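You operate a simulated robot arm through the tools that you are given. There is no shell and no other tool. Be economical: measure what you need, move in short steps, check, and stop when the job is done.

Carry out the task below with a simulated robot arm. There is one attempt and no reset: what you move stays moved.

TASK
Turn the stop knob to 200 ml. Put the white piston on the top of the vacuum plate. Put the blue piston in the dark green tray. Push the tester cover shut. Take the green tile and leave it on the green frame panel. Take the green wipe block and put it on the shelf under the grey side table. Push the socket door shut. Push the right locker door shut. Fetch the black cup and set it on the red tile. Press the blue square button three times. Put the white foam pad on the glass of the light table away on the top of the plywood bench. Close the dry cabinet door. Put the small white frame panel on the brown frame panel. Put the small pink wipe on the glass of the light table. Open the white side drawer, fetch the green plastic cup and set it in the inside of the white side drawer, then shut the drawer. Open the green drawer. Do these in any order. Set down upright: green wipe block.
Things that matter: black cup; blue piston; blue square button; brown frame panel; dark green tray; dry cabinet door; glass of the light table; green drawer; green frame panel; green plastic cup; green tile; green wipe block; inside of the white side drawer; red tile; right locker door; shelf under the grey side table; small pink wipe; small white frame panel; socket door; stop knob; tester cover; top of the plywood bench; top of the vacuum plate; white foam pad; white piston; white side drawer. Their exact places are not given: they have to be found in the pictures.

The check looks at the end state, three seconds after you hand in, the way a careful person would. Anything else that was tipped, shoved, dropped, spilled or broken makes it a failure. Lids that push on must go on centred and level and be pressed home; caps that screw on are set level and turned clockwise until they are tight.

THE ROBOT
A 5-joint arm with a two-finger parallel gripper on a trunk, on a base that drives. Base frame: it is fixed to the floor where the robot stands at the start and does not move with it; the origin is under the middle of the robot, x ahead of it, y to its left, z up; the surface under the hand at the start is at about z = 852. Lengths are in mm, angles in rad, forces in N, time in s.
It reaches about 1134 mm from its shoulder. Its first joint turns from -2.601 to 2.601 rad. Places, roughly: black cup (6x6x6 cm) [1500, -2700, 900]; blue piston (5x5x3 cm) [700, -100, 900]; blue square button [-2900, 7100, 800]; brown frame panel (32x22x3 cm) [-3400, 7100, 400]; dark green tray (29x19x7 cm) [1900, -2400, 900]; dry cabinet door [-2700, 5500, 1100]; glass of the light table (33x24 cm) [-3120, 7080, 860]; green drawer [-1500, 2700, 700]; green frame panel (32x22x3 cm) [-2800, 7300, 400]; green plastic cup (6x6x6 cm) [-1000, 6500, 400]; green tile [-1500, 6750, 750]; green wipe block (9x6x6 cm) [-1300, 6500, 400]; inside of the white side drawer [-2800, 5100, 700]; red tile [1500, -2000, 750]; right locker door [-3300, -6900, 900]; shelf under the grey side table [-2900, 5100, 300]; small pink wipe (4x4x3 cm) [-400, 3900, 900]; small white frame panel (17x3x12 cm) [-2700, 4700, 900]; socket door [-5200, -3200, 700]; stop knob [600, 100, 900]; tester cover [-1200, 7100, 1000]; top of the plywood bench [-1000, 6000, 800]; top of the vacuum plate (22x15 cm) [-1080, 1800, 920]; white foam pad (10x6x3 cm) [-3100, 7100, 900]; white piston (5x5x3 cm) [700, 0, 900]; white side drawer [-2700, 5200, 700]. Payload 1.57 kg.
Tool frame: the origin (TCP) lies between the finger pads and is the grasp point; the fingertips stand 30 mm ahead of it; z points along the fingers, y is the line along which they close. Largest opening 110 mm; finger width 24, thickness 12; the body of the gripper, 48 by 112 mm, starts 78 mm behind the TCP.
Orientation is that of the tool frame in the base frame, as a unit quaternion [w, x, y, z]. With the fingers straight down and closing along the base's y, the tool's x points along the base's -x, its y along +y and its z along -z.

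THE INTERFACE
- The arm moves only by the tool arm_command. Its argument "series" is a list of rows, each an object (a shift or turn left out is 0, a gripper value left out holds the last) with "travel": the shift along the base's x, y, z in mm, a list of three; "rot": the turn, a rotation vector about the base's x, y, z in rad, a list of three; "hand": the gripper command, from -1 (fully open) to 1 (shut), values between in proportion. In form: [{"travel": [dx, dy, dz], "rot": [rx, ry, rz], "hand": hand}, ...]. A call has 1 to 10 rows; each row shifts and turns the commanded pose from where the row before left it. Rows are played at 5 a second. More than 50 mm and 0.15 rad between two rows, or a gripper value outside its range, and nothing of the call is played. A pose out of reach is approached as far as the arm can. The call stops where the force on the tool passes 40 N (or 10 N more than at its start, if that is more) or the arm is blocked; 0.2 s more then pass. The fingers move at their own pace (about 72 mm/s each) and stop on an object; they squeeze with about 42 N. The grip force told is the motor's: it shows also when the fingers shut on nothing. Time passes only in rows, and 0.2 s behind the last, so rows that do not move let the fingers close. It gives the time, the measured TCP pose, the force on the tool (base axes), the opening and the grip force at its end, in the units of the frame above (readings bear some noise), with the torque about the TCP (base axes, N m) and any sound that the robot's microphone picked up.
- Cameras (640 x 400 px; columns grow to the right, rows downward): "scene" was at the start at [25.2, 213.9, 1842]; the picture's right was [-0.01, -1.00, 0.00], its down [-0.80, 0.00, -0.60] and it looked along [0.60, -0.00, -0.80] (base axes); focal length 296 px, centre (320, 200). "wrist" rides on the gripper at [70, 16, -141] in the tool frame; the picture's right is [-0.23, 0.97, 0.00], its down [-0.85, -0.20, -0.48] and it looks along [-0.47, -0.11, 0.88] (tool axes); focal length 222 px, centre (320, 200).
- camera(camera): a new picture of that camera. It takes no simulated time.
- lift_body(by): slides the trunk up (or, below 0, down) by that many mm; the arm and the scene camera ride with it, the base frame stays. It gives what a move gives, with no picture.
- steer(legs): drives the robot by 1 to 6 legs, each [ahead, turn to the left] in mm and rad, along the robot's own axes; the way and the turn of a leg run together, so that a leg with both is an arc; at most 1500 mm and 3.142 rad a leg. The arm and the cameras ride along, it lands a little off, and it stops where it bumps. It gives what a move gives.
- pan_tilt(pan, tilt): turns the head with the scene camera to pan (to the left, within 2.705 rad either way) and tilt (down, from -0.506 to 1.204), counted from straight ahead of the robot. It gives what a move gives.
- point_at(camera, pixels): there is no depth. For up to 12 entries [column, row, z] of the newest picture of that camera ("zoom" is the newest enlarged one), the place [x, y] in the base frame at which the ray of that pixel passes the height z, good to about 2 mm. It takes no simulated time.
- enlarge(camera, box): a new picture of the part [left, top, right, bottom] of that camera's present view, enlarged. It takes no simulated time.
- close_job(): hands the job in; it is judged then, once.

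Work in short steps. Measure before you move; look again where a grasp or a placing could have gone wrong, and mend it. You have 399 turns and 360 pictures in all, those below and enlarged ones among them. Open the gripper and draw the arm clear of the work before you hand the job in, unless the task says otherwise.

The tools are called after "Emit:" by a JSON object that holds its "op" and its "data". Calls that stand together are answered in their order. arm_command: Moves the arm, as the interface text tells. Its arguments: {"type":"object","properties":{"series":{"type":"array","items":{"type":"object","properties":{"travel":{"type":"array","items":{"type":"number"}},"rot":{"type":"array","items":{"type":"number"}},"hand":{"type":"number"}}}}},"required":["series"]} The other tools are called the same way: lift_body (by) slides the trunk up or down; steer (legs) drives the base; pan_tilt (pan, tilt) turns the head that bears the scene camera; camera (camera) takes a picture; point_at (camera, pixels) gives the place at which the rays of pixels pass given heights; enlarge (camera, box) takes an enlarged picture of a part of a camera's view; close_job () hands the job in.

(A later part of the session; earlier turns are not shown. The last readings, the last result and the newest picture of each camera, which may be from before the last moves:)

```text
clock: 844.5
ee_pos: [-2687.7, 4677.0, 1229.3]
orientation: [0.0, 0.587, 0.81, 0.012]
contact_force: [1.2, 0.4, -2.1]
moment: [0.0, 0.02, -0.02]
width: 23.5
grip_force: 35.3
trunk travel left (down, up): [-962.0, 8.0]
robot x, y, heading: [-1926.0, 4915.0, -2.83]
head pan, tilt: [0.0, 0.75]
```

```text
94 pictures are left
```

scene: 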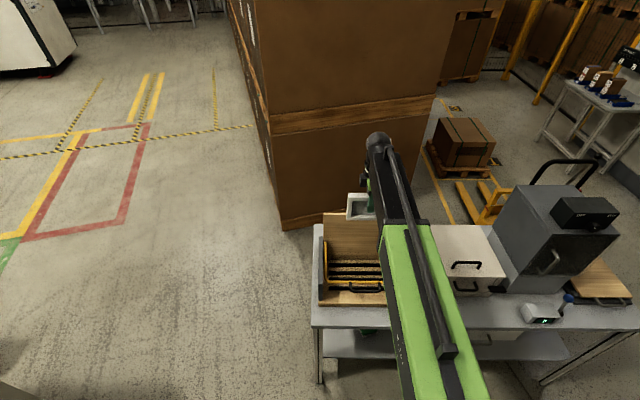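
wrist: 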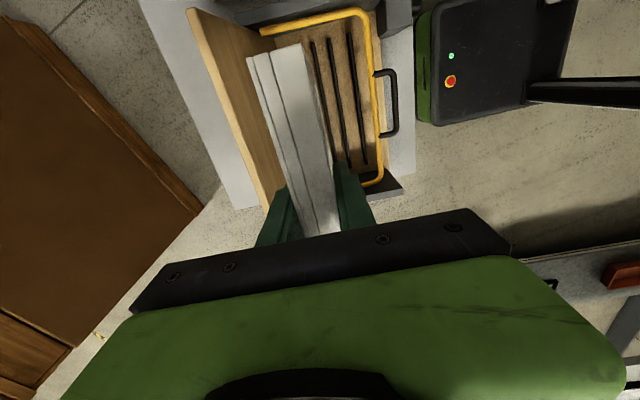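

Frame held. I back off 300 mm, then drive to (-2413,6214) to approach the brown panel diagonally from the right of the side table.

Emit:
{"op": "steer", "data": {"legs": [[-300, 0], [0, -1.315], [700, 0], [733, 0], [0, 0.333]]}}

Emit:
{"op": "pan_tilt", "data": {"pan": -0.1, "tilt": 0.7}}

Emit:
{"op": "camera", "data": {"camera": "scene"}}

```text
clock: 858.0
ee_pos: [-2982.9, 6766.4, 1227.8]
orientation: [0.006, 0.906, 0.422, 0.01]
contact_force: [0.1, 1.3, -2.2]
moment: [-0.02, 0.03, -0.01]
width: 23.6
grip_force: 36.1
trunk travel left (down, up): [-962.0, 8.0]
robot x, y, heading: [-2375.8, 6240.9, 2.432]
head pan, tilt: [0.0, 0.75]
```

```text
clock: 858.7
ee_pos: [-2982.5, 6765.3, 1228.4]
orientation: [0.005, 0.906, 0.423, 0.01]
contact_force: [0.3, -0.9, -2.2]
moment: [0.0, -0.03, 0.03]
width: 23.3
grip_force: 36.0
trunk travel left (down, up): [-962.0, 8.0]
robot x, y, heading: [-2379.5, 6243.0, 2.427]
head pan, tilt: [-0.099, 0.7]
```

```text
93 pictures are left
```

scene: 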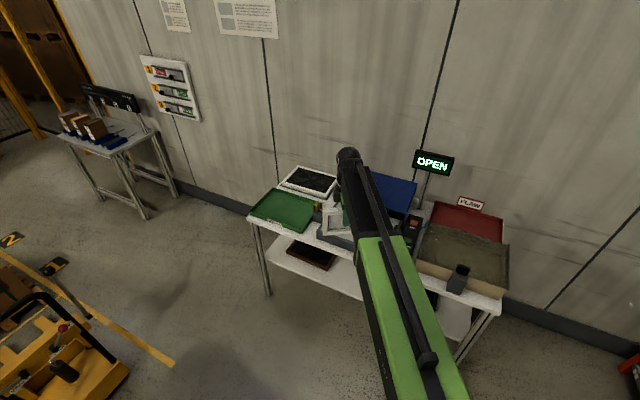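

I turn +0.08 to aim at the target, then pitch the tool to 20° below horizontal; the frame becomes nearly flat.

Emit:
{"op": "steer", "data": {"legs": [[0, 0.08]]}}

Emit:
{"op": "arm_command", "data": {"series": [{"rot": [0.0888, 0.1209, 0]}, {"rot": [0.0888, 0.1209, 0]}, {"rot": [0.0888, 0.1209, 0]}, {"rot": [0.0888, 0.1209, 0]}, {"rot": [0.0888, 0.1209, 0]}, {"rot": [0.0888, 0.1209, 0]}, {"rot": [0.0888, 0.1209, 0]}, {"rot": [0.0888, 0.1209, 0]}, {"rot": [0.013, 0.018, 0]}, {}]}}

Emit:
{"op": "camera", "data": {"camera": "scene"}}

```text
clock: 859.6
ee_pos: [-3022.4, 6714.0, 1227.8]
orientation: [0.005, 0.888, 0.46, 0.01]
contact_force: [-0.8, 0.5, -2.4]
moment: [-0.02, 0.01, 0.01]
width: 23.6
grip_force: 35.2
trunk travel left (down, up): [-962.0, 8.0]
robot x, y, heading: [-2382.3, 6244.1, 2.501]
head pan, tilt: [-0.099, 0.7]
```

```text
clock: 861.8
ee_pos: [-3022.1, 6716.1, 1380.3]
orientation: [-0.51, 0.735, 0.374, -0.246]
contact_force: [0.2, -0.5, -2.9]
moment: [-0.05, -0.05, 0.0]
width: 23.4
grip_force: 35.5
out of reach, approached as far as the arm can: row 2, 3, 4, 5, 6, 7, 8, 9
trunk travel left (down, up): [-962.0, 8.0]
robot x, y, heading: [-2379.9, 6240.8, 2.504]
head pan, tilt: [-0.099, 0.7]
```

```text
92 pictures are left
```

scene: 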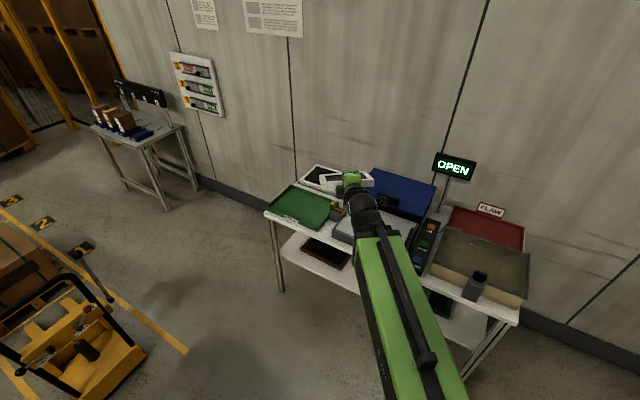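

The frame is in front of the bench edge (≥70 mm clear). I lower to z≈505.

Emit:
{"op": "lift_body", "data": {"by": -400}}

Emit:
{"op": "camera", "data": {"camera": "wrist"}}

Emit:
{"op": "lift_body", "data": {"by": -400}}

Emit:
{"op": "lift_body", "data": {"by": -60}}

Emit:
{"op": "camera", "data": {"camera": "scene"}}

Emit:
{"op": "camera", "data": {"camera": "wrist"}}

```text
clock: 865.6
ee_pos: [-3022.9, 6715.3, 980.3]
orientation: [-0.508, 0.736, 0.375, -0.245]
contact_force: [0.5, 0.1, -2.5]
moment: [-0.08, -0.04, -0.02]
width: 23.4
grip_force: 35.6
trunk travel left (down, up): [-562.0, 408.0]
robot x, y, heading: [-2380.8, 6243.5, 2.505]
head pan, tilt: [-0.099, 0.7]
```

```text
91 pictures are left
```

wrist: 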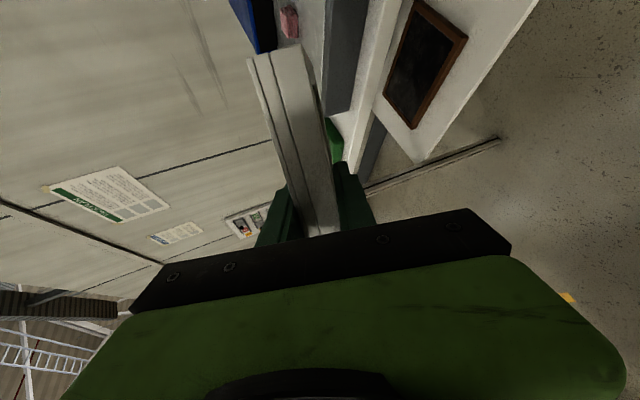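

```text
clock: 869.4
ee_pos: [-3022.8, 6715.2, 580.5]
orientation: [-0.508, 0.735, 0.375, -0.246]
contact_force: [0.6, 0.8, -3.1]
moment: [-0.03, -0.02, 0.03]
width: 23.5
grip_force: 35.6
trunk travel left (down, up): [-162.0, 808.0]
robot x, y, heading: [-2383.5, 6243.8, 2.505]
head pan, tilt: [-0.099, 0.7]
```

```text
clock: 870.4
ee_pos: [-3023.2, 6715.6, 520.2]
orientation: [-0.508, 0.735, 0.375, -0.246]
contact_force: [-1.0, -0.1, -2.8]
moment: [-0.03, -0.05, -0.01]
width: 23.4
grip_force: 36.2
trunk travel left (down, up): [-102.0, 868.0]
robot x, y, heading: [-2384.2, 6240.4, 2.505]
head pan, tilt: [-0.099, 0.7]
```

```text
90 pictures are left
```

scene: 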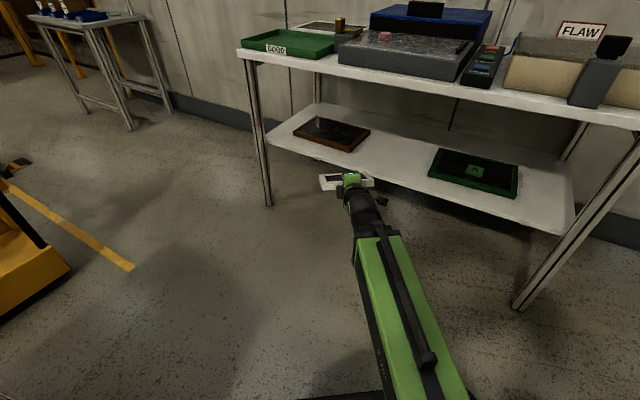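

```text
89 pictures are left
```

wrist: 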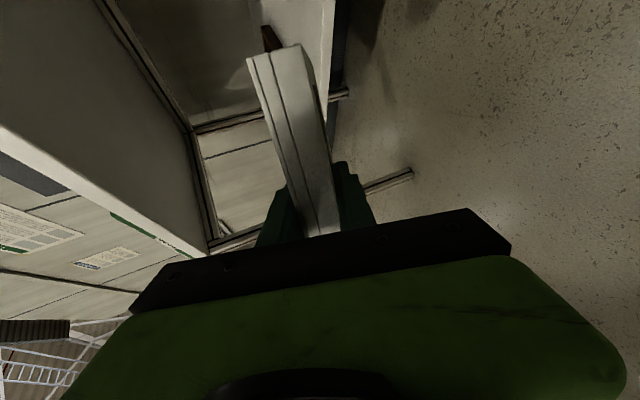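

I measure the brown panel's corners from this low view.

Emit:
{"op": "enlarge", "data": {"camera": "scene", "box": [260, 95, 420, 215]}}

Emit:
{"op": "point_at", "data": {"camera": "zoom", "pixels": [[115, 115, 412], [188, 72, 412], [368, 117, 412], [305, 178, 412], [245, 120, 408], [30, 170, 385]]}}

```text
3.33 times, centred on (340, 155) of scene
```

zoom: 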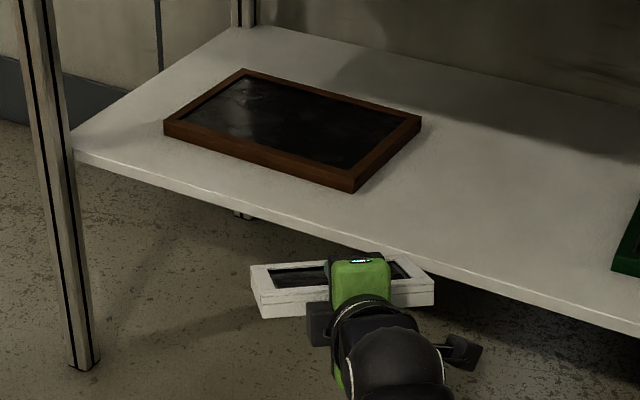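

```text
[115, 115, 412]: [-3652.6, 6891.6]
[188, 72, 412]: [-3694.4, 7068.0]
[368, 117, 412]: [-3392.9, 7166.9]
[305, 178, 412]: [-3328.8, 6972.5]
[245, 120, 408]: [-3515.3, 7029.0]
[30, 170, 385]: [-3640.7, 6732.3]
```

Emit:
{"op": "point_at", "data": {"camera": "zoom", "pixels": [[165, 121, 415], [243, 70, 415], [421, 116, 415], [355, 173, 415], [295, 118, 410], [75, 160, 385]]}}

```text
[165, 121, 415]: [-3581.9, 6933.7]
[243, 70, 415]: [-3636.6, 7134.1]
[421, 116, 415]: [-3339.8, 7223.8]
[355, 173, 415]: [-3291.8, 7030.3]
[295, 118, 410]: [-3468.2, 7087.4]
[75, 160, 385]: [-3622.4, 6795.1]
```

Brown panel centre ≈ (-3463,7080), top ≈ 415–420. Target TCP ≈ (-3426,7052). I turn -0.024 and drive in 300 mm, then extend.

Emit:
{"op": "steer", "data": {"legs": [[0, -0.024], [300, 0]]}}

Emit:
{"op": "arm_command", "data": {"series": [{"travel": [-35, 27, 0]}, {"travel": [-35, 27, 0]}, {"travel": [-35, 27, 0]}]}}

Emit:
{"op": "camera", "data": {"camera": "scene"}}

Emit:
{"op": "enlarge", "data": {"camera": "scene", "box": [230, 50, 430, 200]}}

```text
clock: 872.8
ee_pos: [-3252.3, 6911.8, 520.4]
orientation: [-0.511, 0.738, 0.368, -0.241]
contact_force: [0.1, -0.6, -1.8]
moment: [-0.04, -0.04, 0.0]
width: 23.7
grip_force: 35.7
trunk travel left (down, up): [-102.0, 868.0]
robot x, y, heading: [-2616.9, 6429.3, 2.486]
head pan, tilt: [-0.099, 0.7]
```

```text
clock: 873.6
ee_pos: [-3358.0, 6992.2, 520.8]
orientation: [-0.511, 0.739, 0.367, -0.242]
contact_force: [-0.1, 0.2, -3.3]
moment: [-0.04, -0.04, -0.02]
width: 23.7
grip_force: 35.4
trunk travel left (down, up): [-102.0, 868.0]
robot x, y, heading: [-2617.2, 6426.0, 2.485]
head pan, tilt: [-0.099, 0.7]
```

```text
87 pictures are left
```

scene: 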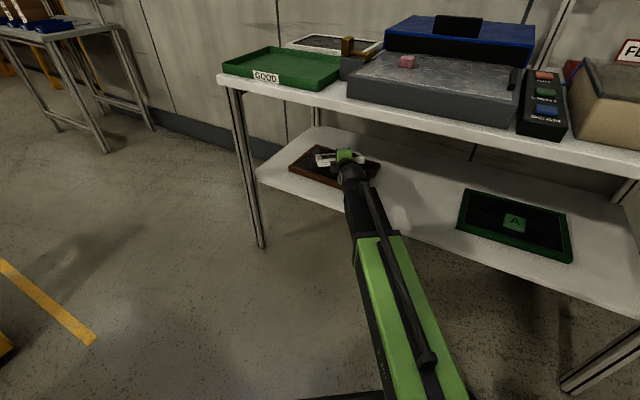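

```text
2.67 times, centred on (330, 125) of scene
```

zoom: 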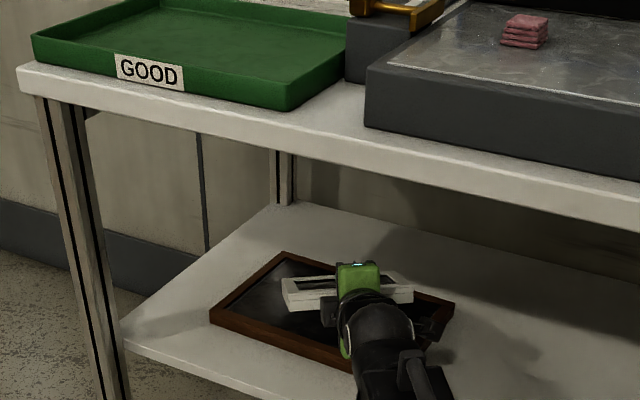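

I extend the remaining 75 mm and lower until the frame's front edge touches.

Emit:
{"op": "arm_command", "data": {"series": [{"travel": [-30, 25, 0]}, {"travel": [-30, 25, 0]}, {}]}}

Emit:
{"op": "lift_body", "data": {"by": -35}}

Emit:
{"op": "lift_body", "data": {"by": -8}}

Emit:
{"op": "lift_body", "data": {"by": -6}}

Emit:
{"op": "enlarge", "data": {"camera": "scene", "box": [230, 50, 430, 200]}}

```text
clock: 874.4
ee_pos: [-3418.5, 7044.6, 520.0]
orientation: [-0.511, 0.738, 0.367, -0.241]
contact_force: [-0.3, 0.0, -2.9]
moment: [-0.04, -0.04, 0.01]
width: 23.2
grip_force: 36.1
trunk travel left (down, up): [-102.0, 868.0]
robot x, y, heading: [-2620.1, 6425.8, 2.485]
head pan, tilt: [-0.099, 0.7]
```

```text
clock: 875.2
ee_pos: [-3416.5, 7044.9, 485.1]
orientation: [-0.512, 0.738, 0.367, -0.243]
contact_force: [-0.4, 0.1, -2.3]
moment: [-0.04, -0.07, 0.0]
width: 23.5
grip_force: 35.6
trunk travel left (down, up): [-67.0, 903.0]
robot x, y, heading: [-2615.7, 6425.3, 2.486]
head pan, tilt: [-0.099, 0.7]
```

```text
clock: 875.8
ee_pos: [-3417.1, 7043.5, 477.5]
orientation: [-0.512, 0.738, 0.368, -0.242]
contact_force: [-0.4, 0.6, -2.5]
moment: [-0.02, -0.04, 0.02]
width: 23.7
grip_force: 35.8
trunk travel left (down, up): [-59.0, 911.0]
robot x, y, heading: [-2618.0, 6428.5, 2.484]
head pan, tilt: [-0.099, 0.7]
```

```text
clock: 876.3
ee_pos: [-3415.3, 7044.1, 471.2]
orientation: [-0.512, 0.738, 0.367, -0.241]
contact_force: [0.1, -0.3, -1.9]
moment: [-0.02, -0.01, -0.01]
width: 23.6
grip_force: 35.6
trunk travel left (down, up): [-53.0, 917.0]
robot x, y, heading: [-2624.3, 6426.1, 2.485]
head pan, tilt: [-0.099, 0.7]
```

```text
2.67 times, centred on (330, 125) of scene
```

zoom: 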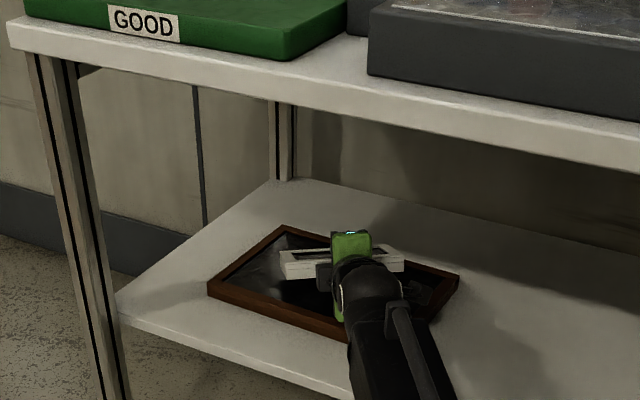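

Emit:
{"op": "lift_body", "data": {"by": -6}}

Emit:
{"op": "lift_body", "data": {"by": -6}}

Emit:
{"op": "lift_body", "data": {"by": -6}}

Emit:
{"op": "camera", "data": {"camera": "wrist"}}

```text
clock: 876.9
ee_pos: [-3417.5, 7043.7, 467.1]
orientation: [-0.512, 0.738, 0.367, -0.241]
contact_force: [-0.5, -0.4, -3.1]
moment: [-0.03, -0.01, -0.01]
width: 23.6
grip_force: 35.4
trunk travel left (down, up): [-47.0, 923.0]
robot x, y, heading: [-2619.6, 6427.4, 2.489]
head pan, tilt: [-0.099, 0.7]
```

```text
clock: 877.4
ee_pos: [-3416.2, 7045.3, 459.9]
orientation: [-0.512, 0.738, 0.368, -0.241]
contact_force: [0.4, 0.1, 0.1]
moment: [-0.1, 0.3, -0.01]
width: 23.4
grip_force: 36.0
trunk travel left (down, up): [-41.0, 929.0]
robot x, y, heading: [-2618.8, 6426.2, 2.489]
head pan, tilt: [-0.099, 0.7]
```

```text
clock: 878.0
ee_pos: [-3416.5, 7043.7, 455.0]
orientation: [-0.512, 0.738, 0.367, -0.242]
contact_force: [3.6, -1.2, 8.3]
moment: [-0.15, 0.9, 0.2]
width: 23.6
grip_force: 36.2
trunk travel left (down, up): [-35.0, 935.0]
robot x, y, heading: [-2619.8, 6425.5, 2.482]
head pan, tilt: [-0.099, 0.7]
```

```text
84 pictures are left
```

wrist: 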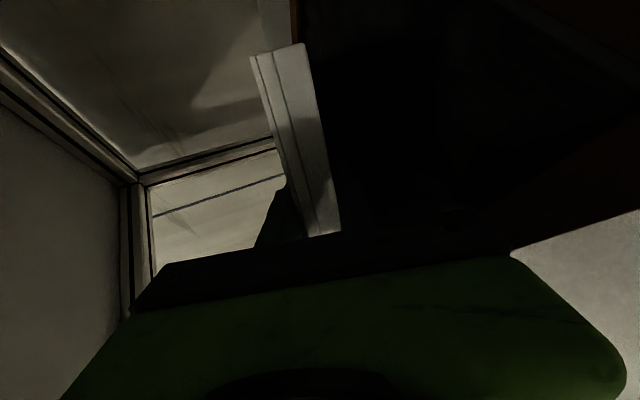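

The front edge rests on the brown panel. I open only slightly (to 40 mm) so the frame settles on the lower finger, then draw the finger out slowly from under it.

Emit:
{"op": "arm_command", "data": {"series": [{"hand": 0.45}, {"hand": 0.35}, {"hand": 0.3}, {"hand": 0.27}, {}]}}

Emit:
{"op": "enlarge", "data": {"camera": "scene", "box": [230, 40, 430, 190]}}

Emit:
{"op": "camera", "data": {"camera": "wrist"}}

```text
clock: 879.2
ee_pos: [-3416.5, 7043.6, 454.0]
orientation: [-0.513, 0.737, 0.367, -0.242]
contact_force: [-3.1, 3.7, 10.0]
moment: [0.14, 0.39, -0.09]
width: 30.7
grip_force: 0.1
trunk travel left (down, up): [-35.0, 935.0]
robot x, y, heading: [-2619.9, 6427.9, 2.485]
head pan, tilt: [-0.099, 0.7]
```

```text
2.67 times, centred on (330, 115) of scene
```

zoom: 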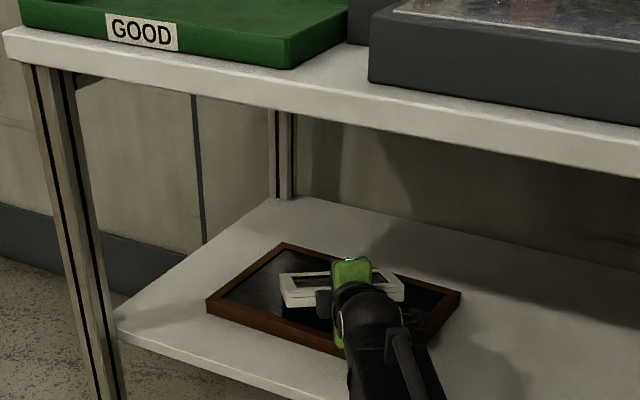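

```text
82 pictures are left
```

wrist: 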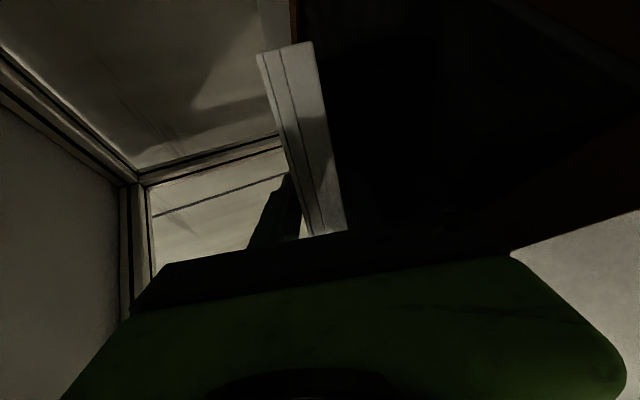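

The lower finger already touches the brown panel, so the frame is almost down. I raise 3 mm and draw back slowly.

Emit:
{"op": "lift_body", "data": {"by": 4}}

Emit:
{"op": "arm_command", "data": {"series": [{"travel": [6, -4.5, 0]}, {"travel": [6, -4.5, 0]}, {"travel": [6, -4.5, 0]}, {"travel": [6, -4.5, 0]}, {"travel": [6, -4.5, 0]}, {"travel": [6, -4.5, 0]}]}}

Emit:
{"op": "enlarge", "data": {"camera": "scene", "box": [230, 40, 430, 190]}}

Emit:
{"op": "camera", "data": {"camera": "wrist"}}

```text
clock: 879.7
ee_pos: [-3416.6, 7043.6, 457.6]
orientation: [-0.511, 0.739, 0.368, -0.242]
contact_force: [-1.7, 2.1, 4.3]
moment: [0.06, 0.18, -0.03]
width: 37.3
grip_force: 0.1
trunk travel left (down, up): [-39.0, 931.0]
robot x, y, heading: [-2620.6, 6430.3, 2.488]
head pan, tilt: [-0.099, 0.7]
```

```text
clock: 881.1
ee_pos: [-3379.0, 7017.9, 459.1]
orientation: [-0.511, 0.738, 0.367, -0.243]
contact_force: [-2.7, 1.0, 2.5]
moment: [0.03, 0.16, 0.01]
width: 37.5
grip_force: 0.1
trunk travel left (down, up): [-39.0, 931.0]
robot x, y, heading: [-2619.2, 6425.6, 2.485]
head pan, tilt: [-0.099, 0.7]
```

```text
2.67 times, centred on (330, 115) of scene
```

zoom: 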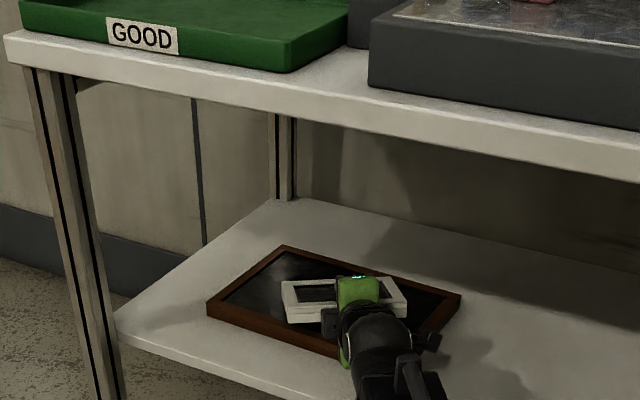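

```text
80 pictures are left
```

wrist: 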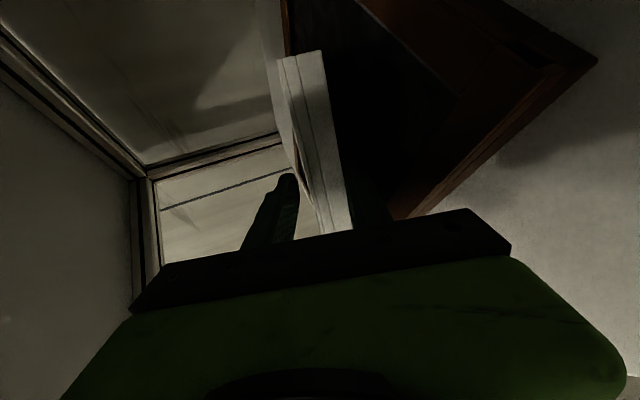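

The frame follows a little by friction; only ~15–20 mm of the finger remains beneath. I withdraw the rest quickly.

Emit:
{"op": "arm_command", "data": {"series": [{"travel": [39, -29, 0]}, {"travel": [39, -29, 0]}]}}

Emit:
{"op": "enlarge", "data": {"camera": "scene", "box": [230, 40, 430, 190]}}

Emit:
{"op": "camera", "data": {"camera": "wrist"}}

```text
clock: 881.7
ee_pos: [-3302.1, 6957.1, 459.3]
orientation: [-0.512, 0.738, 0.368, -0.242]
contact_force: [2.8, -1.9, 6.4]
moment: [-0.13, 0.04, 0.04]
width: 35.8
grip_force: 0.1
trunk travel left (down, up): [-39.0, 931.0]
robot x, y, heading: [-2620.3, 6425.8, 2.483]
head pan, tilt: [-0.099, 0.7]
```

```text
2.67 times, centred on (330, 115) of scene
```

zoom: 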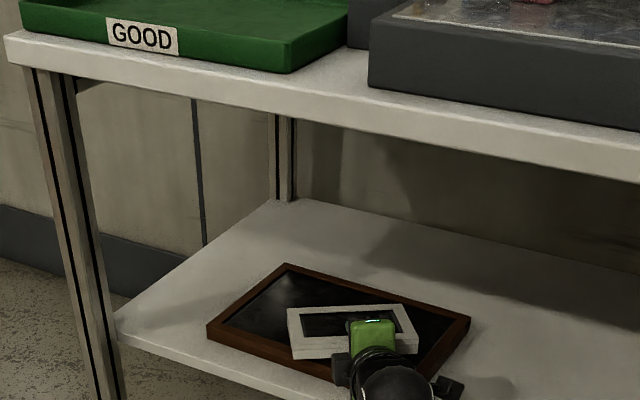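

```text
78 pictures are left
```

wrist: 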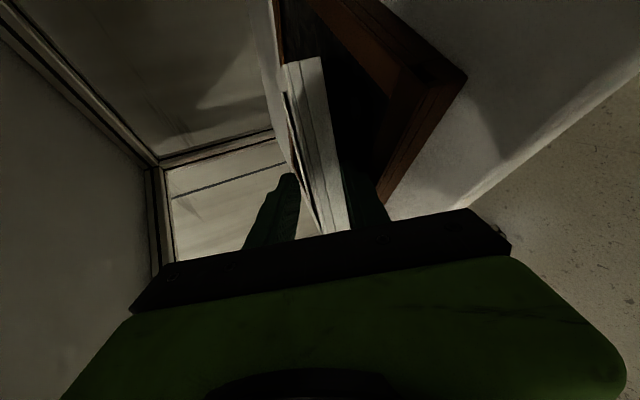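

The lower finger caught the brown panel's rim and drew it ~20 mm. I stop, re-grip the white frame, and lift it clear.

Emit:
{"op": "arm_command", "data": {"series": [{"hand": 0.7}, {"hand": 1}, {"hand": 1}]}}

Emit:
{"op": "lift_body", "data": {"by": 45}}

Emit:
{"op": "camera", "data": {"camera": "wrist"}}

Emit:
{"op": "enlarge", "data": {"camera": "scene", "box": [230, 50, 430, 200]}}

```text
clock: 882.5
ee_pos: [-3303.0, 6957.0, 460.6]
orientation: [-0.513, 0.737, 0.367, -0.242]
contact_force: [0.1, 0.8, 4.8]
moment: [-0.03, 0.95, -0.07]
width: 25.3
grip_force: 36.9
trunk travel left (down, up): [-39.0, 931.0]
robot x, y, heading: [-2617.1, 6425.4, 2.485]
head pan, tilt: [-0.099, 0.7]
```

```text
clock: 883.4
ee_pos: [-3304.2, 6957.8, 503.7]
orientation: [-0.511, 0.739, 0.367, -0.242]
contact_force: [0.0, 0.2, -3.0]
moment: [-0.14, -0.16, -0.01]
width: 23.5
grip_force: 35.7
trunk travel left (down, up): [-84.0, 886.0]
robot x, y, heading: [-2624.2, 6427.3, 2.49]
head pan, tilt: [-0.099, 0.7]
```

```text
77 pictures are left
```

wrist: 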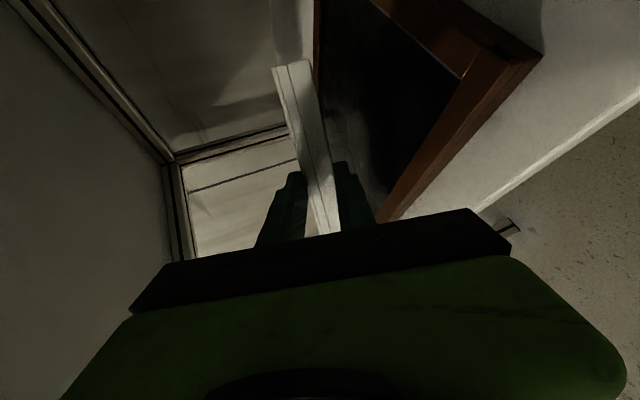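

```text
2.67 times, centred on (330, 125) of scene
```

zoom: 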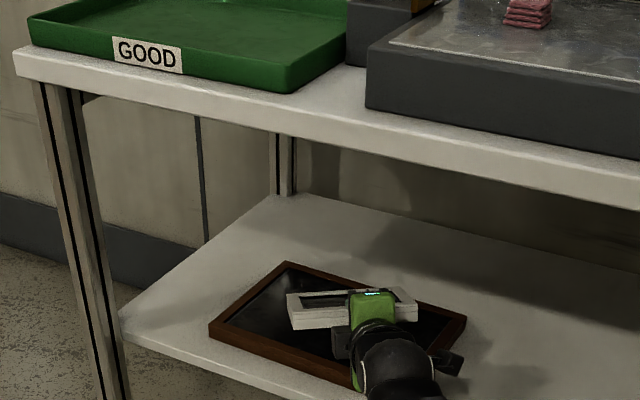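

Emit:
{"op": "point_at", "data": {"camera": "zoom", "pixels": [[210, 324, 418], [287, 262, 418], [467, 317, 418], [287, 290, 460], [417, 305, 470]]}}

```text
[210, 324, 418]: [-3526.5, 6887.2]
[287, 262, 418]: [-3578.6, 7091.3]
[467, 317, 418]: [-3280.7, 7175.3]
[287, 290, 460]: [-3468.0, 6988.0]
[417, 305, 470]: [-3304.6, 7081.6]
```

Brown's centre is now ≈ (-3404,7031). I move the frame forward 112 mm, lower it, and this time raise the finger above the rim before withdrawing.

Emit:
{"op": "arm_command", "data": {"series": [{"travel": [-30, 22, 0]}, {"travel": [-30, 22, 0]}, {"travel": [-30, 22, 0]}, {}]}}

Emit:
{"op": "lift_body", "data": {"by": -36}}

Emit:
{"op": "lift_body", "data": {"by": -6}}

Emit:
{"op": "lift_body", "data": {"by": -6}}

Emit:
{"op": "enlarge", "data": {"camera": "scene", "box": [230, 40, 430, 190]}}

```text
clock: 884.4
ee_pos: [-3391.8, 7021.5, 503.6]
orientation: [-0.512, 0.738, 0.368, -0.241]
contact_force: [0.0, -0.4, -2.1]
moment: [-0.14, -0.16, 0.02]
width: 23.6
grip_force: 35.2
trunk travel left (down, up): [-84.0, 886.0]
robot x, y, heading: [-2618.2, 6426.8, 2.481]
head pan, tilt: [-0.099, 0.7]
```

```text
clock: 885.2
ee_pos: [-3391.3, 7022.0, 469.3]
orientation: [-0.513, 0.737, 0.367, -0.242]
contact_force: [0.4, -1.8, 3.6]
moment: [0.27, 0.47, 0.1]
width: 25.0
grip_force: 36.7
trunk travel left (down, up): [-48.0, 922.0]
robot x, y, heading: [-2624.0, 6427.4, 2.486]
head pan, tilt: [-0.099, 0.7]
```

```text
clock: 885.7
ee_pos: [-3391.0, 7022.3, 462.9]
orientation: [-0.513, 0.737, 0.368, -0.242]
contact_force: [2.5, -1.2, 5.7]
moment: [0.3, 0.51, 0.03]
width: 25.6
grip_force: 36.9
trunk travel left (down, up): [-42.0, 928.0]
robot x, y, heading: [-2619.9, 6427.2, 2.485]
head pan, tilt: [-0.099, 0.7]
```

```text
clock: 886.3
ee_pos: [-3391.1, 7022.2, 455.0]
orientation: [-0.512, 0.737, 0.368, -0.242]
contact_force: [0.7, -1.3, 3.9]
moment: [0.23, 0.41, 0.05]
width: 26.1
grip_force: 37.8
trunk travel left (down, up): [-36.0, 934.0]
robot x, y, heading: [-2621.5, 6429.8, 2.487]
head pan, tilt: [-0.099, 0.7]
```

```text
2.67 times, centred on (330, 115) of scene
```

zoom: 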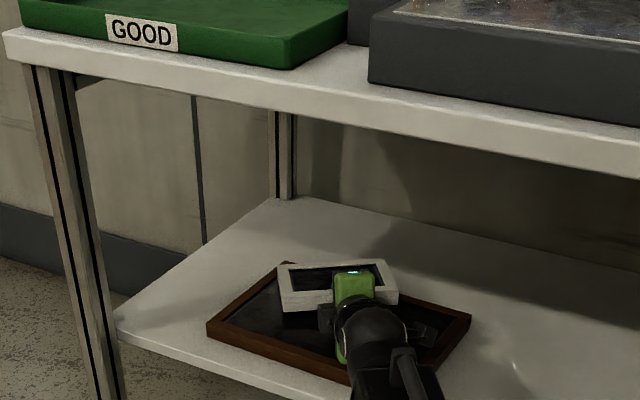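

The frame's front rests in the far part of the brown panel. I open slightly, raise the finger 12 mm above the rim, and withdraw.

Emit:
{"op": "arm_command", "data": {"series": [{"hand": 0.4}, {"hand": 0.3}, {"hand": 0.25}, {}]}}

Emit:
{"op": "lift_body", "data": {"by": 12}}

Emit:
{"op": "arm_command", "data": {"series": [{"travel": [20, -15, 0]}, {"travel": [20, -15, 0]}]}}

Emit:
{"op": "enlarge", "data": {"camera": "scene", "box": [230, 40, 430, 190]}}

Emit:
{"op": "camera", "data": {"camera": "wrist"}}

```text
clock: 887.3
ee_pos: [-3391.9, 7021.8, 456.2]
orientation: [-0.513, 0.738, 0.367, -0.242]
contact_force: [-4.1, 2.3, 6.9]
moment: [0.1, 0.31, 0.01]
width: 34.1
grip_force: 0.0
trunk travel left (down, up): [-36.0, 934.0]
robot x, y, heading: [-2618.2, 6425.0, 2.484]
head pan, tilt: [-0.099, 0.7]
```

```text
clock: 887.9
ee_pos: [-3391.0, 7022.5, 467.4]
orientation: [-0.512, 0.737, 0.368, -0.243]
contact_force: [0.2, -0.1, -1.3]
moment: [-0.01, -0.03, 0.0]
width: 42.3
grip_force: 0.5
trunk travel left (down, up): [-48.0, 922.0]
robot x, y, heading: [-2621.4, 6428.3, 2.486]
head pan, tilt: [-0.099, 0.7]
```

```text
clock: 888.5
ee_pos: [-3351.6, 6992.4, 469.8]
orientation: [-0.513, 0.737, 0.367, -0.243]
contact_force: [0.4, 0.8, -0.3]
moment: [-0.01, 0.0, 0.0]
width: 41.3
grip_force: 0.0
trunk travel left (down, up): [-48.0, 922.0]
robot x, y, heading: [-2619.1, 6428.6, 2.485]
head pan, tilt: [-0.099, 0.7]
```

```text
2.67 times, centred on (330, 115) of scene
```

zoom: 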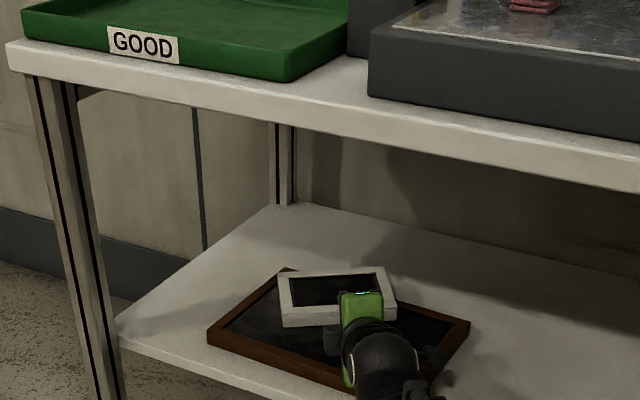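

```text
73 pictures are left
```

wrist: 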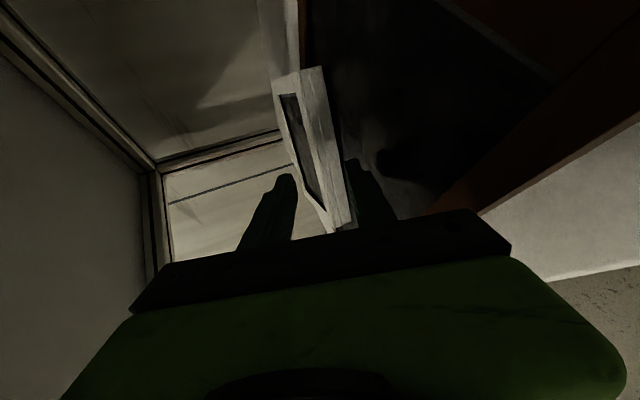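

The frame now stays while the finger slides out; the brown panel did not move. I withdraw further.

Emit:
{"op": "arm_command", "data": {"series": [{"travel": [20, -15, 0]}, {"travel": [24, -18, 0]}, {"travel": [24, -18, 0]}]}}

Emit:
{"op": "enlarge", "data": {"camera": "scene", "box": [230, 40, 430, 190]}}

Emit:
{"op": "camera", "data": {"camera": "wrist"}}

```text
clock: 889.3
ee_pos: [-3283.4, 6940.5, 466.6]
orientation: [-0.513, 0.737, 0.367, -0.243]
contact_force: [0.8, -0.3, 0.1]
moment: [0.02, 0.02, 0.01]
width: 41.2
grip_force: 0.1
trunk travel left (down, up): [-48.0, 922.0]
robot x, y, heading: [-2620.9, 6427.2, 2.487]
head pan, tilt: [-0.099, 0.7]
```

```text
2.67 times, centred on (330, 115) of scene
```

zoom: 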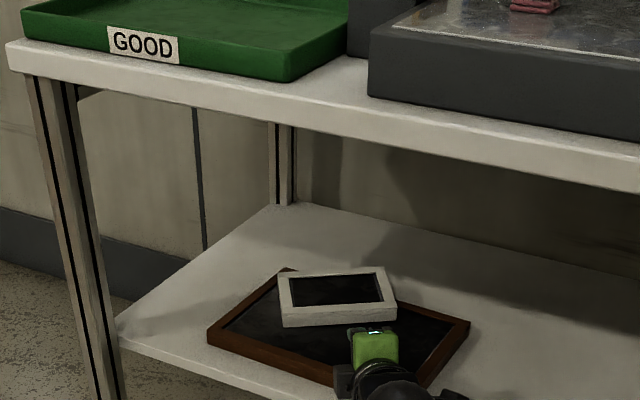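

```text
71 pictures are left
```

wrist: 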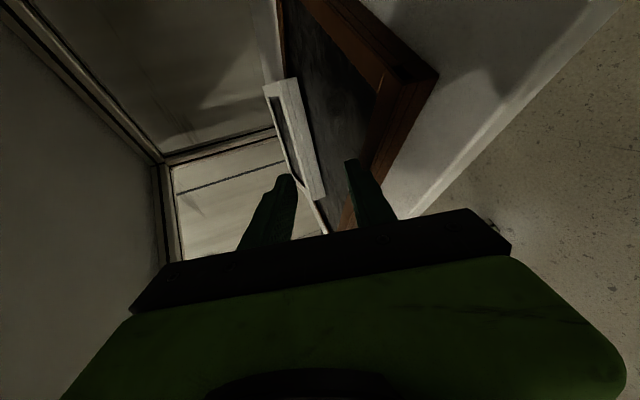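

The frame lies flat on the brown panel. I measure both to see how well it sits.

Emit:
{"op": "point_at", "data": {"camera": "zoom", "pixels": [[278, 274, 444], [383, 267, 444], [397, 312, 444], [283, 320, 444], [210, 336, 418], [288, 270, 418], [469, 322, 418]]}}

Emit:
{"op": "steer", "data": {"legs": [[-150, 0]]}}

Emit:
{"op": "arm_command", "data": {"series": [{"travel": [36, -27, 0], "hand": 1}, {"travel": [30, -22, 0]}, {"hand": 1}]}}

Emit:
{"op": "camera", "data": {"camera": "scene"}}

Emit:
{"op": "enlarge", "data": {"camera": "scene", "box": [250, 60, 430, 210]}}

```text
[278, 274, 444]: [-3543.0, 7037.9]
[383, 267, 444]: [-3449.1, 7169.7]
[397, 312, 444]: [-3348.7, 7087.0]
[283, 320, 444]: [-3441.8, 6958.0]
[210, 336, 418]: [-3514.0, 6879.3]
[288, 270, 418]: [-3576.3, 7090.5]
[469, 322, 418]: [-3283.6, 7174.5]
```

```text
clock: 890.6
ee_pos: [-3167.7, 6852.0, 468.0]
orientation: [-0.513, 0.737, 0.368, -0.242]
contact_force: [-0.5, 0.3, -0.2]
moment: [0.03, 0.03, -0.01]
width: 41.2
grip_force: 0.1
trunk travel left (down, up): [-48.0, 922.0]
robot x, y, heading: [-2503.5, 6339.3, 2.487]
head pan, tilt: [-0.099, 0.7]
```

```text
clock: 891.5
ee_pos: [-3133.0, 6825.7, 466.7]
orientation: [-0.512, 0.738, 0.368, -0.242]
contact_force: [0.3, 0.3, 0.7]
moment: [-0.02, -0.01, 0.0]
width: 0.0
grip_force: 21.3
out of reach, approached as far as the arm can: row 2
trunk travel left (down, up): [-48.0, 922.0]
robot x, y, heading: [-2501.8, 6336.2, 2.488]
head pan, tilt: [-0.099, 0.7]
```

```text
70 pictures are left
```

scene: 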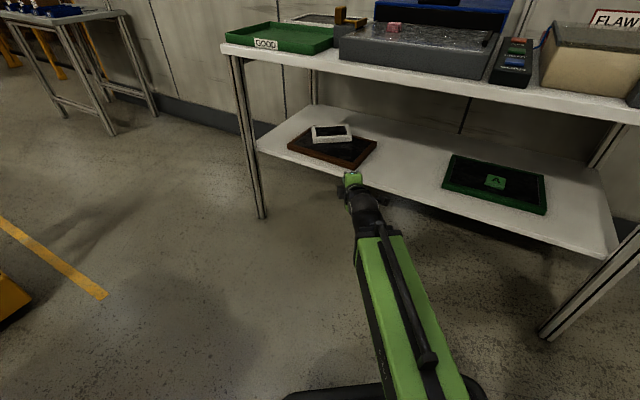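

```text
2.67 times, centred on (340, 135) of scene
```

zoom: 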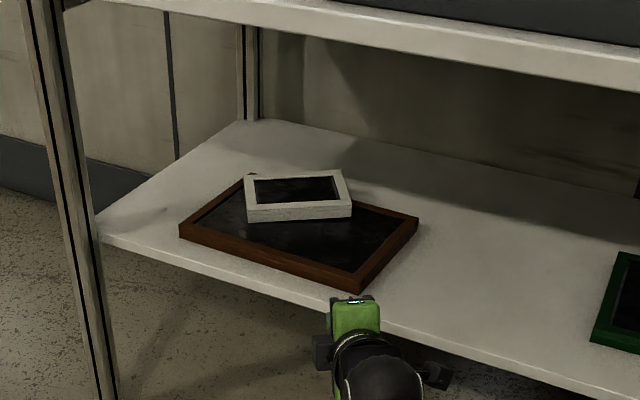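

The frame rests flat on the brown panel, but the brown panel was drawn ~70 mm forward. I'll push it gently back with the fingertips. First I spin the tool by 90° so its body stays clear of the shelf.

Emit:
{"op": "arm_command", "data": {"series": [{"rot": [-0.111, 0.0845, -0.054]}, {"rot": [-0.111, 0.0845, -0.054]}, {"rot": [-0.111, 0.0845, -0.054]}, {"rot": [-0.111, 0.0845, -0.054]}, {"rot": [-0.111, 0.0845, -0.054]}, {"rot": [-0.111, 0.0845, -0.054]}, {"rot": [-0.111, 0.0845, -0.054]}, {"rot": [-0.111, 0.0845, -0.054]}, {"rot": [-0.111, 0.0845, -0.054]}, {"rot": [-0.111, 0.0845, -0.054]}]}}

Emit:
{"op": "arm_command", "data": {"series": [{"rot": [-0.05, 0.038, -0.025]}, {}]}}

Emit:
{"op": "camera", "data": {"camera": "wrist"}}

Emit:
{"op": "point_at", "data": {"camera": "zoom", "pixels": [[180, 224, 418], [244, 178, 418], [418, 217, 418], [355, 275, 418], [245, 208, 444], [352, 205, 444], [343, 172, 444], [246, 178, 444], [100, 235, 388], [330, 308, 388]]}}

```text
clock: 893.6
ee_pos: [-3131.9, 6823.9, 464.4]
orientation: [-0.204, 0.796, -0.232, -0.521]
contact_force: [0.2, 0.5, 0.3]
moment: [0.01, 0.01, -0.01]
width: 0.0
grip_force: 21.2
trunk travel left (down, up): [-48.0, 922.0]
robot x, y, heading: [-2503.1, 6337.4, 2.489]
head pan, tilt: [-0.099, 0.7]
```

```text
clock: 894.2
ee_pos: [-3131.2, 6823.8, 463.4]
orientation: [-0.186, 0.788, -0.258, -0.527]
contact_force: [-1.0, 0.4, 0.1]
moment: [0.01, 0.03, -0.03]
width: 0.0
grip_force: 21.0
trunk travel left (down, up): [-48.0, 922.0]
robot x, y, heading: [-2501.6, 6340.0, 2.485]
head pan, tilt: [-0.099, 0.7]
```

```text
68 pictures are left
```

wrist: 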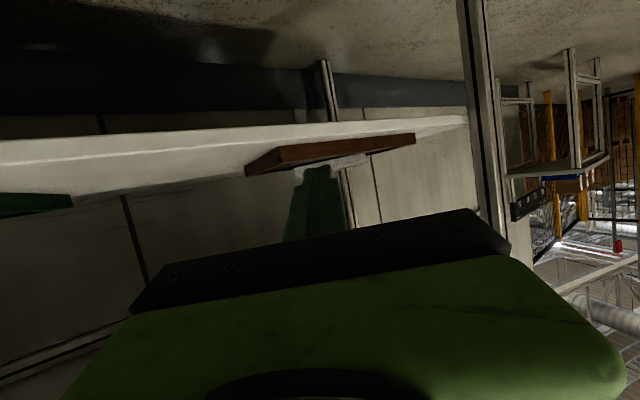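

```text
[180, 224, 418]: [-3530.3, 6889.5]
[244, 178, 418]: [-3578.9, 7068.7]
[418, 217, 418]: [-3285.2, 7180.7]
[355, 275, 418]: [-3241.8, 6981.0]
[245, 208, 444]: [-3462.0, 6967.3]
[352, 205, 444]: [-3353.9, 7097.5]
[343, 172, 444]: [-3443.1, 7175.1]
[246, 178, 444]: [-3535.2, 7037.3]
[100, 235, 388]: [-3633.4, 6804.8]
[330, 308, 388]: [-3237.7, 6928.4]
```

Brown's front edge centre is at ≈(-3386,6935); it should go back ~60 mm. I lower to z≈420 in front of the shelf and bring the closed fingertips to its front edge.

Emit:
{"op": "lift_body", "data": {"by": -42}}

Emit:
{"op": "arm_command", "data": {"series": [{"travel": [-44, 8, 0], "rot": [0, 0, 0.018]}, {"travel": [-44, 8, 0], "rot": [0, 0, 0.018]}, {"travel": [-44, 10, 0], "rot": [0, 0, 0.018]}, {"travel": [-44, 12, 0], "rot": [0, 0, 0.018]}, {"travel": [-42, 14, 0], "rot": [0, 0, 0.018]}, {}]}}

Emit:
{"op": "camera", "data": {"camera": "wrist"}}

Emit:
{"op": "enlarge", "data": {"camera": "scene", "box": [240, 50, 420, 200]}}

```text
clock: 895.1
ee_pos: [-3131.6, 6824.3, 422.2]
orientation: [-0.186, 0.789, -0.257, -0.527]
contact_force: [-0.6, 0.1, -0.1]
moment: [0.02, 0.0, 0.0]
width: 0.0
grip_force: 21.1
trunk travel left (down, up): [-6.0, 964.0]
robot x, y, heading: [-2501.3, 6336.7, 2.486]
head pan, tilt: [-0.099, 0.7]
```

```text
clock: 896.5
ee_pos: [-3350.6, 6877.4, 421.6]
orientation: [-0.164, 0.798, -0.222, -0.536]
contact_force: [-3.1, 2.1, 2.4]
moment: [0.1, 0.13, 0.02]
width: 0.1
grip_force: 21.0
trunk travel left (down, up): [-6.0, 964.0]
robot x, y, heading: [-2502.5, 6336.6, 2.483]
head pan, tilt: [-0.099, 0.7]
```

```text
67 pictures are left
```

wrist: 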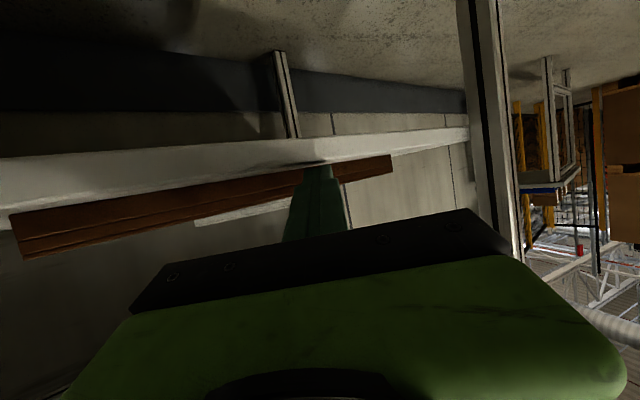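

```text
2.67 times, centred on (330, 125) of scene
```

zoom: 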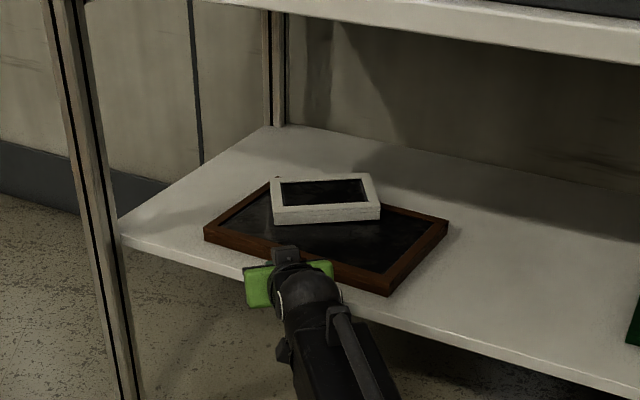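

I push slowly along the brown panel's depth direction.

Emit:
{"op": "arm_command", "data": {"series": [{"travel": [-3, 10, 0]}, {"travel": [-3, 10, 0]}, {"travel": [-3, 10, 0]}, {"travel": [-3, 10, 0]}, {"travel": [-3, 10, 0]}, {"travel": [-3, 10, 0]}, {}]}}

Emit:
{"op": "enlarge", "data": {"camera": "scene", "box": [240, 50, 420, 200]}}

Emit:
{"op": "point_at", "data": {"camera": "zoom", "pixels": [[205, 226, 418], [448, 222, 418], [388, 280, 418], [268, 182, 418]]}}

```text
clock: 898.1
ee_pos: [-3369.6, 6936.8, 421.8]
orientation: [-0.163, 0.799, -0.222, -0.535]
contact_force: [1.3, -4.5, 2.8]
moment: [0.03, 0.05, 0.12]
width: 0.0
grip_force: 21.6
trunk travel left (down, up): [-6.0, 964.0]
robot x, y, heading: [-2504.8, 6335.6, 2.485]
head pan, tilt: [-0.099, 0.7]
```

```text
2.67 times, centred on (330, 125) of scene
```

zoom: 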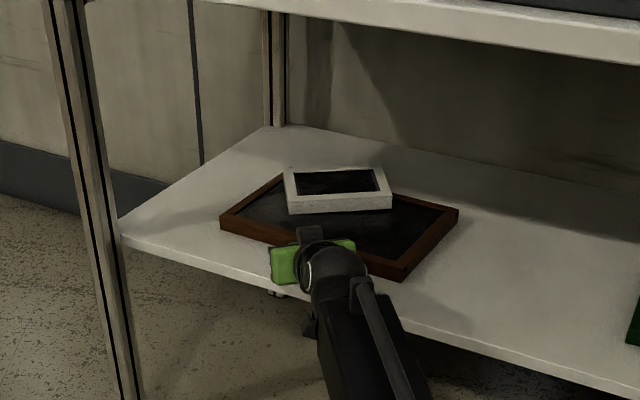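

```text
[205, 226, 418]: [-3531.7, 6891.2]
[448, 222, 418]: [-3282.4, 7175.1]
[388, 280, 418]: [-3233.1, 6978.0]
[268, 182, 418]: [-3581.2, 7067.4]
```

Emit:
{"op": "point_at", "data": {"camera": "zoom", "pixels": [[220, 215, 418], [459, 209, 418], [403, 262, 418], [281, 176, 418], [288, 200, 444], [391, 197, 444], [384, 167, 444], [284, 168, 444]]}}

```text
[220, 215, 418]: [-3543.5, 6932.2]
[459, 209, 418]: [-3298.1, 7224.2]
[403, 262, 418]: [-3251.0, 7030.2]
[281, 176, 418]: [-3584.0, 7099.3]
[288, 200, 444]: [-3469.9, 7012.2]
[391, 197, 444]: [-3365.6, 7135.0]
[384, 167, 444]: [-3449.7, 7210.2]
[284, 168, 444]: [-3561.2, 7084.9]
```

Depth is almost restored. I push 8 mm more, back off, then go to the right edge for the sideways 38 mm.

Emit:
{"op": "arm_command", "data": {"series": [{"travel": [-3, 9, 0]}, {}, {"travel": [10, -30, 0]}, {"travel": [30, -35, 0]}, {"travel": [40, -10, 0], "rot": [0, 0, -0.03]}, {"travel": [45, 10, 0], "rot": [0, 0, -0.05]}, {"travel": [45, 10, 0], "rot": [0, 0, -0.06]}, {"travel": [35, 30, 0], "rot": [0, 0, -0.05]}]}}

Emit:
{"op": "camera", "data": {"camera": "wrist"}}

Emit:
{"op": "enlarge", "data": {"camera": "scene", "box": [240, 50, 420, 200]}}

```text
clock: 899.9
ee_pos: [-3164.1, 6918.3, 421.8]
orientation: [-0.214, 0.774, -0.297, -0.517]
contact_force: [-0.6, -1.3, 0.0]
moment: [-0.03, -0.03, 0.01]
width: 0.0
grip_force: 20.9
trunk travel left (down, up): [-6.0, 964.0]
robot x, y, heading: [-2504.7, 6338.3, 2.487]
head pan, tilt: [-0.099, 0.7]
```

```text
64 pictures are left
```

wrist: 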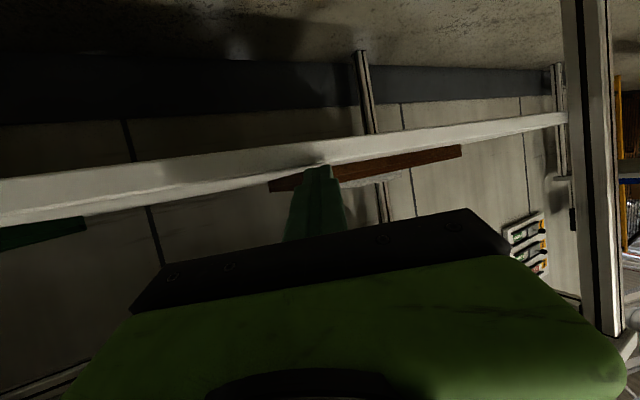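

```text
2.67 times, centred on (330, 125) of scene
```

zoom: 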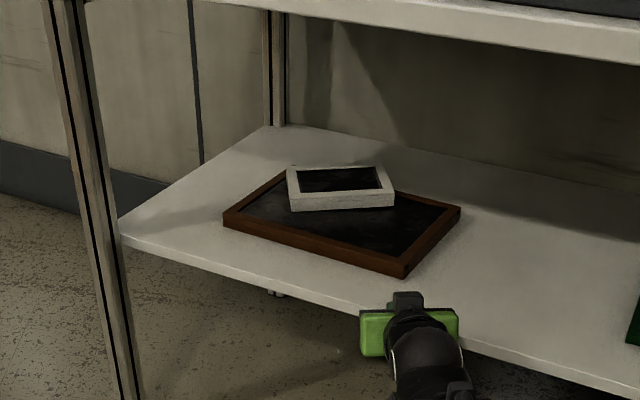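

I go along the right side of the brown panel and then push it left by ~38 mm.

Emit:
{"op": "arm_command", "data": {"series": [{"travel": [-4, 42, 0], "rot": [0, 0, -0.02]}, {"travel": [-6, 42, 0], "rot": [0, 0, -0.02]}, {"travel": [-12, 42, 0], "rot": [0, 0, -0.02]}, {"travel": [-14, 42, 0], "rot": [0, 0, -0.02]}, {"travel": [-10, 30, 0]}, {}]}}

Emit:
{"op": "enlarge", "data": {"camera": "scene", "box": [240, 50, 420, 200]}}

```text
clock: 900.2
ee_pos: [-3164.3, 6921.5, 421.6]
orientation: [-0.211, 0.775, -0.298, -0.516]
contact_force: [10.2, -12.8, 16.3]
moment: [0.06, -0.06, -0.01]
width: 0.0
grip_force: 21.2
trunk travel left (down, up): [-6.0, 964.0]
robot x, y, heading: [-2501.4, 6338.0, 2.486]
head pan, tilt: [-0.099, 0.7]
stopped in row 1: the force on the tool passed its limit at 109 N (the readings are from after the stop); the commanded pose is now the measured one
```

```text
2.67 times, centred on (330, 125) of scene
```

zoom: 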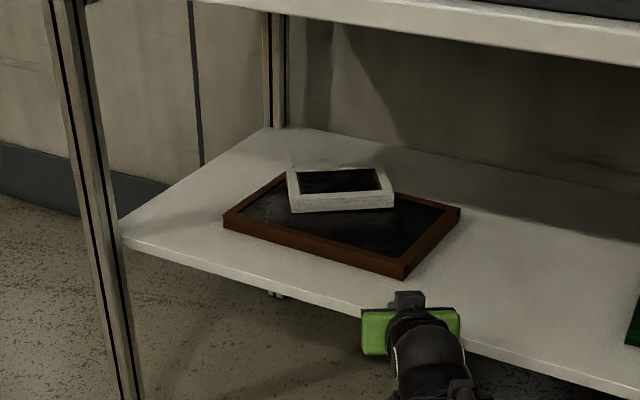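

The tips caught the shelf edge. I back 10 mm, raise 12 mm, go in, and lower again.

Emit:
{"op": "arm_command", "data": {"series": [{"travel": [8, -8, 0]}, {}]}}

Emit:
{"op": "lift_body", "data": {"by": 14}}

Emit:
{"op": "arm_command", "data": {"series": [{"travel": [-4, 42, 0], "rot": [0, 0, -0.02]}, {"travel": [-6, 42, 0], "rot": [0, 0, -0.02]}, {"travel": [-12, 42, 0], "rot": [0, 0, -0.02]}, {"travel": [-14, 42, 0], "rot": [0, 0, -0.02]}, {"travel": [-10, 34, 0]}, {}]}}

Emit:
{"op": "enlarge", "data": {"camera": "scene", "box": [240, 50, 420, 200]}}

```text
clock: 900.8
ee_pos: [-3155.3, 6914.8, 419.8]
orientation: [-0.21, 0.776, -0.3, -0.513]
contact_force: [0.2, -0.5, 0.1]
moment: [-0.01, 0.02, 0.0]
width: 0.0
grip_force: 21.2
trunk travel left (down, up): [-6.0, 964.0]
robot x, y, heading: [-2497.6, 6340.1, 2.488]
head pan, tilt: [-0.099, 0.7]
```

```text
clock: 901.4
ee_pos: [-3157.3, 6914.4, 432.8]
orientation: [-0.211, 0.776, -0.3, -0.514]
contact_force: [-0.2, 0.0, -0.7]
moment: [-0.04, 0.0, -0.01]
width: 0.1
grip_force: 21.4
trunk travel left (down, up): [-20.0, 950.0]
robot x, y, heading: [-2500.9, 6335.0, 2.49]
head pan, tilt: [-0.099, 0.7]
```

```text
clock: 902.8
ee_pos: [-3201.2, 7115.5, 433.3]
orientation: [-0.23, 0.763, -0.33, -0.505]
contact_force: [0.2, -0.1, 0.5]
moment: [0.02, -0.02, -0.03]
width: 0.0
grip_force: 21.2
trunk travel left (down, up): [-20.0, 950.0]
robot x, y, heading: [-2501.7, 6335.9, 2.485]
head pan, tilt: [-0.099, 0.7]
```

```text
2.67 times, centred on (330, 125) of scene
```

zoom: 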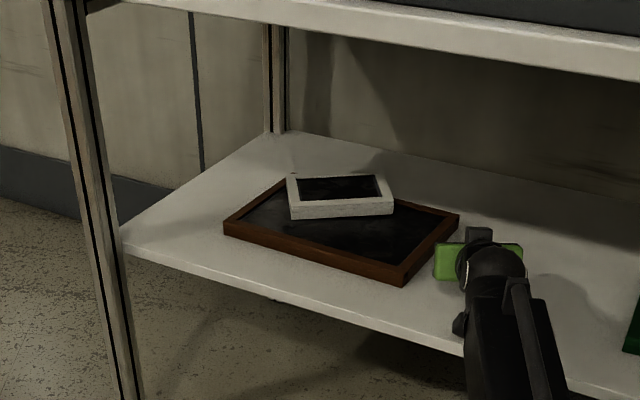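

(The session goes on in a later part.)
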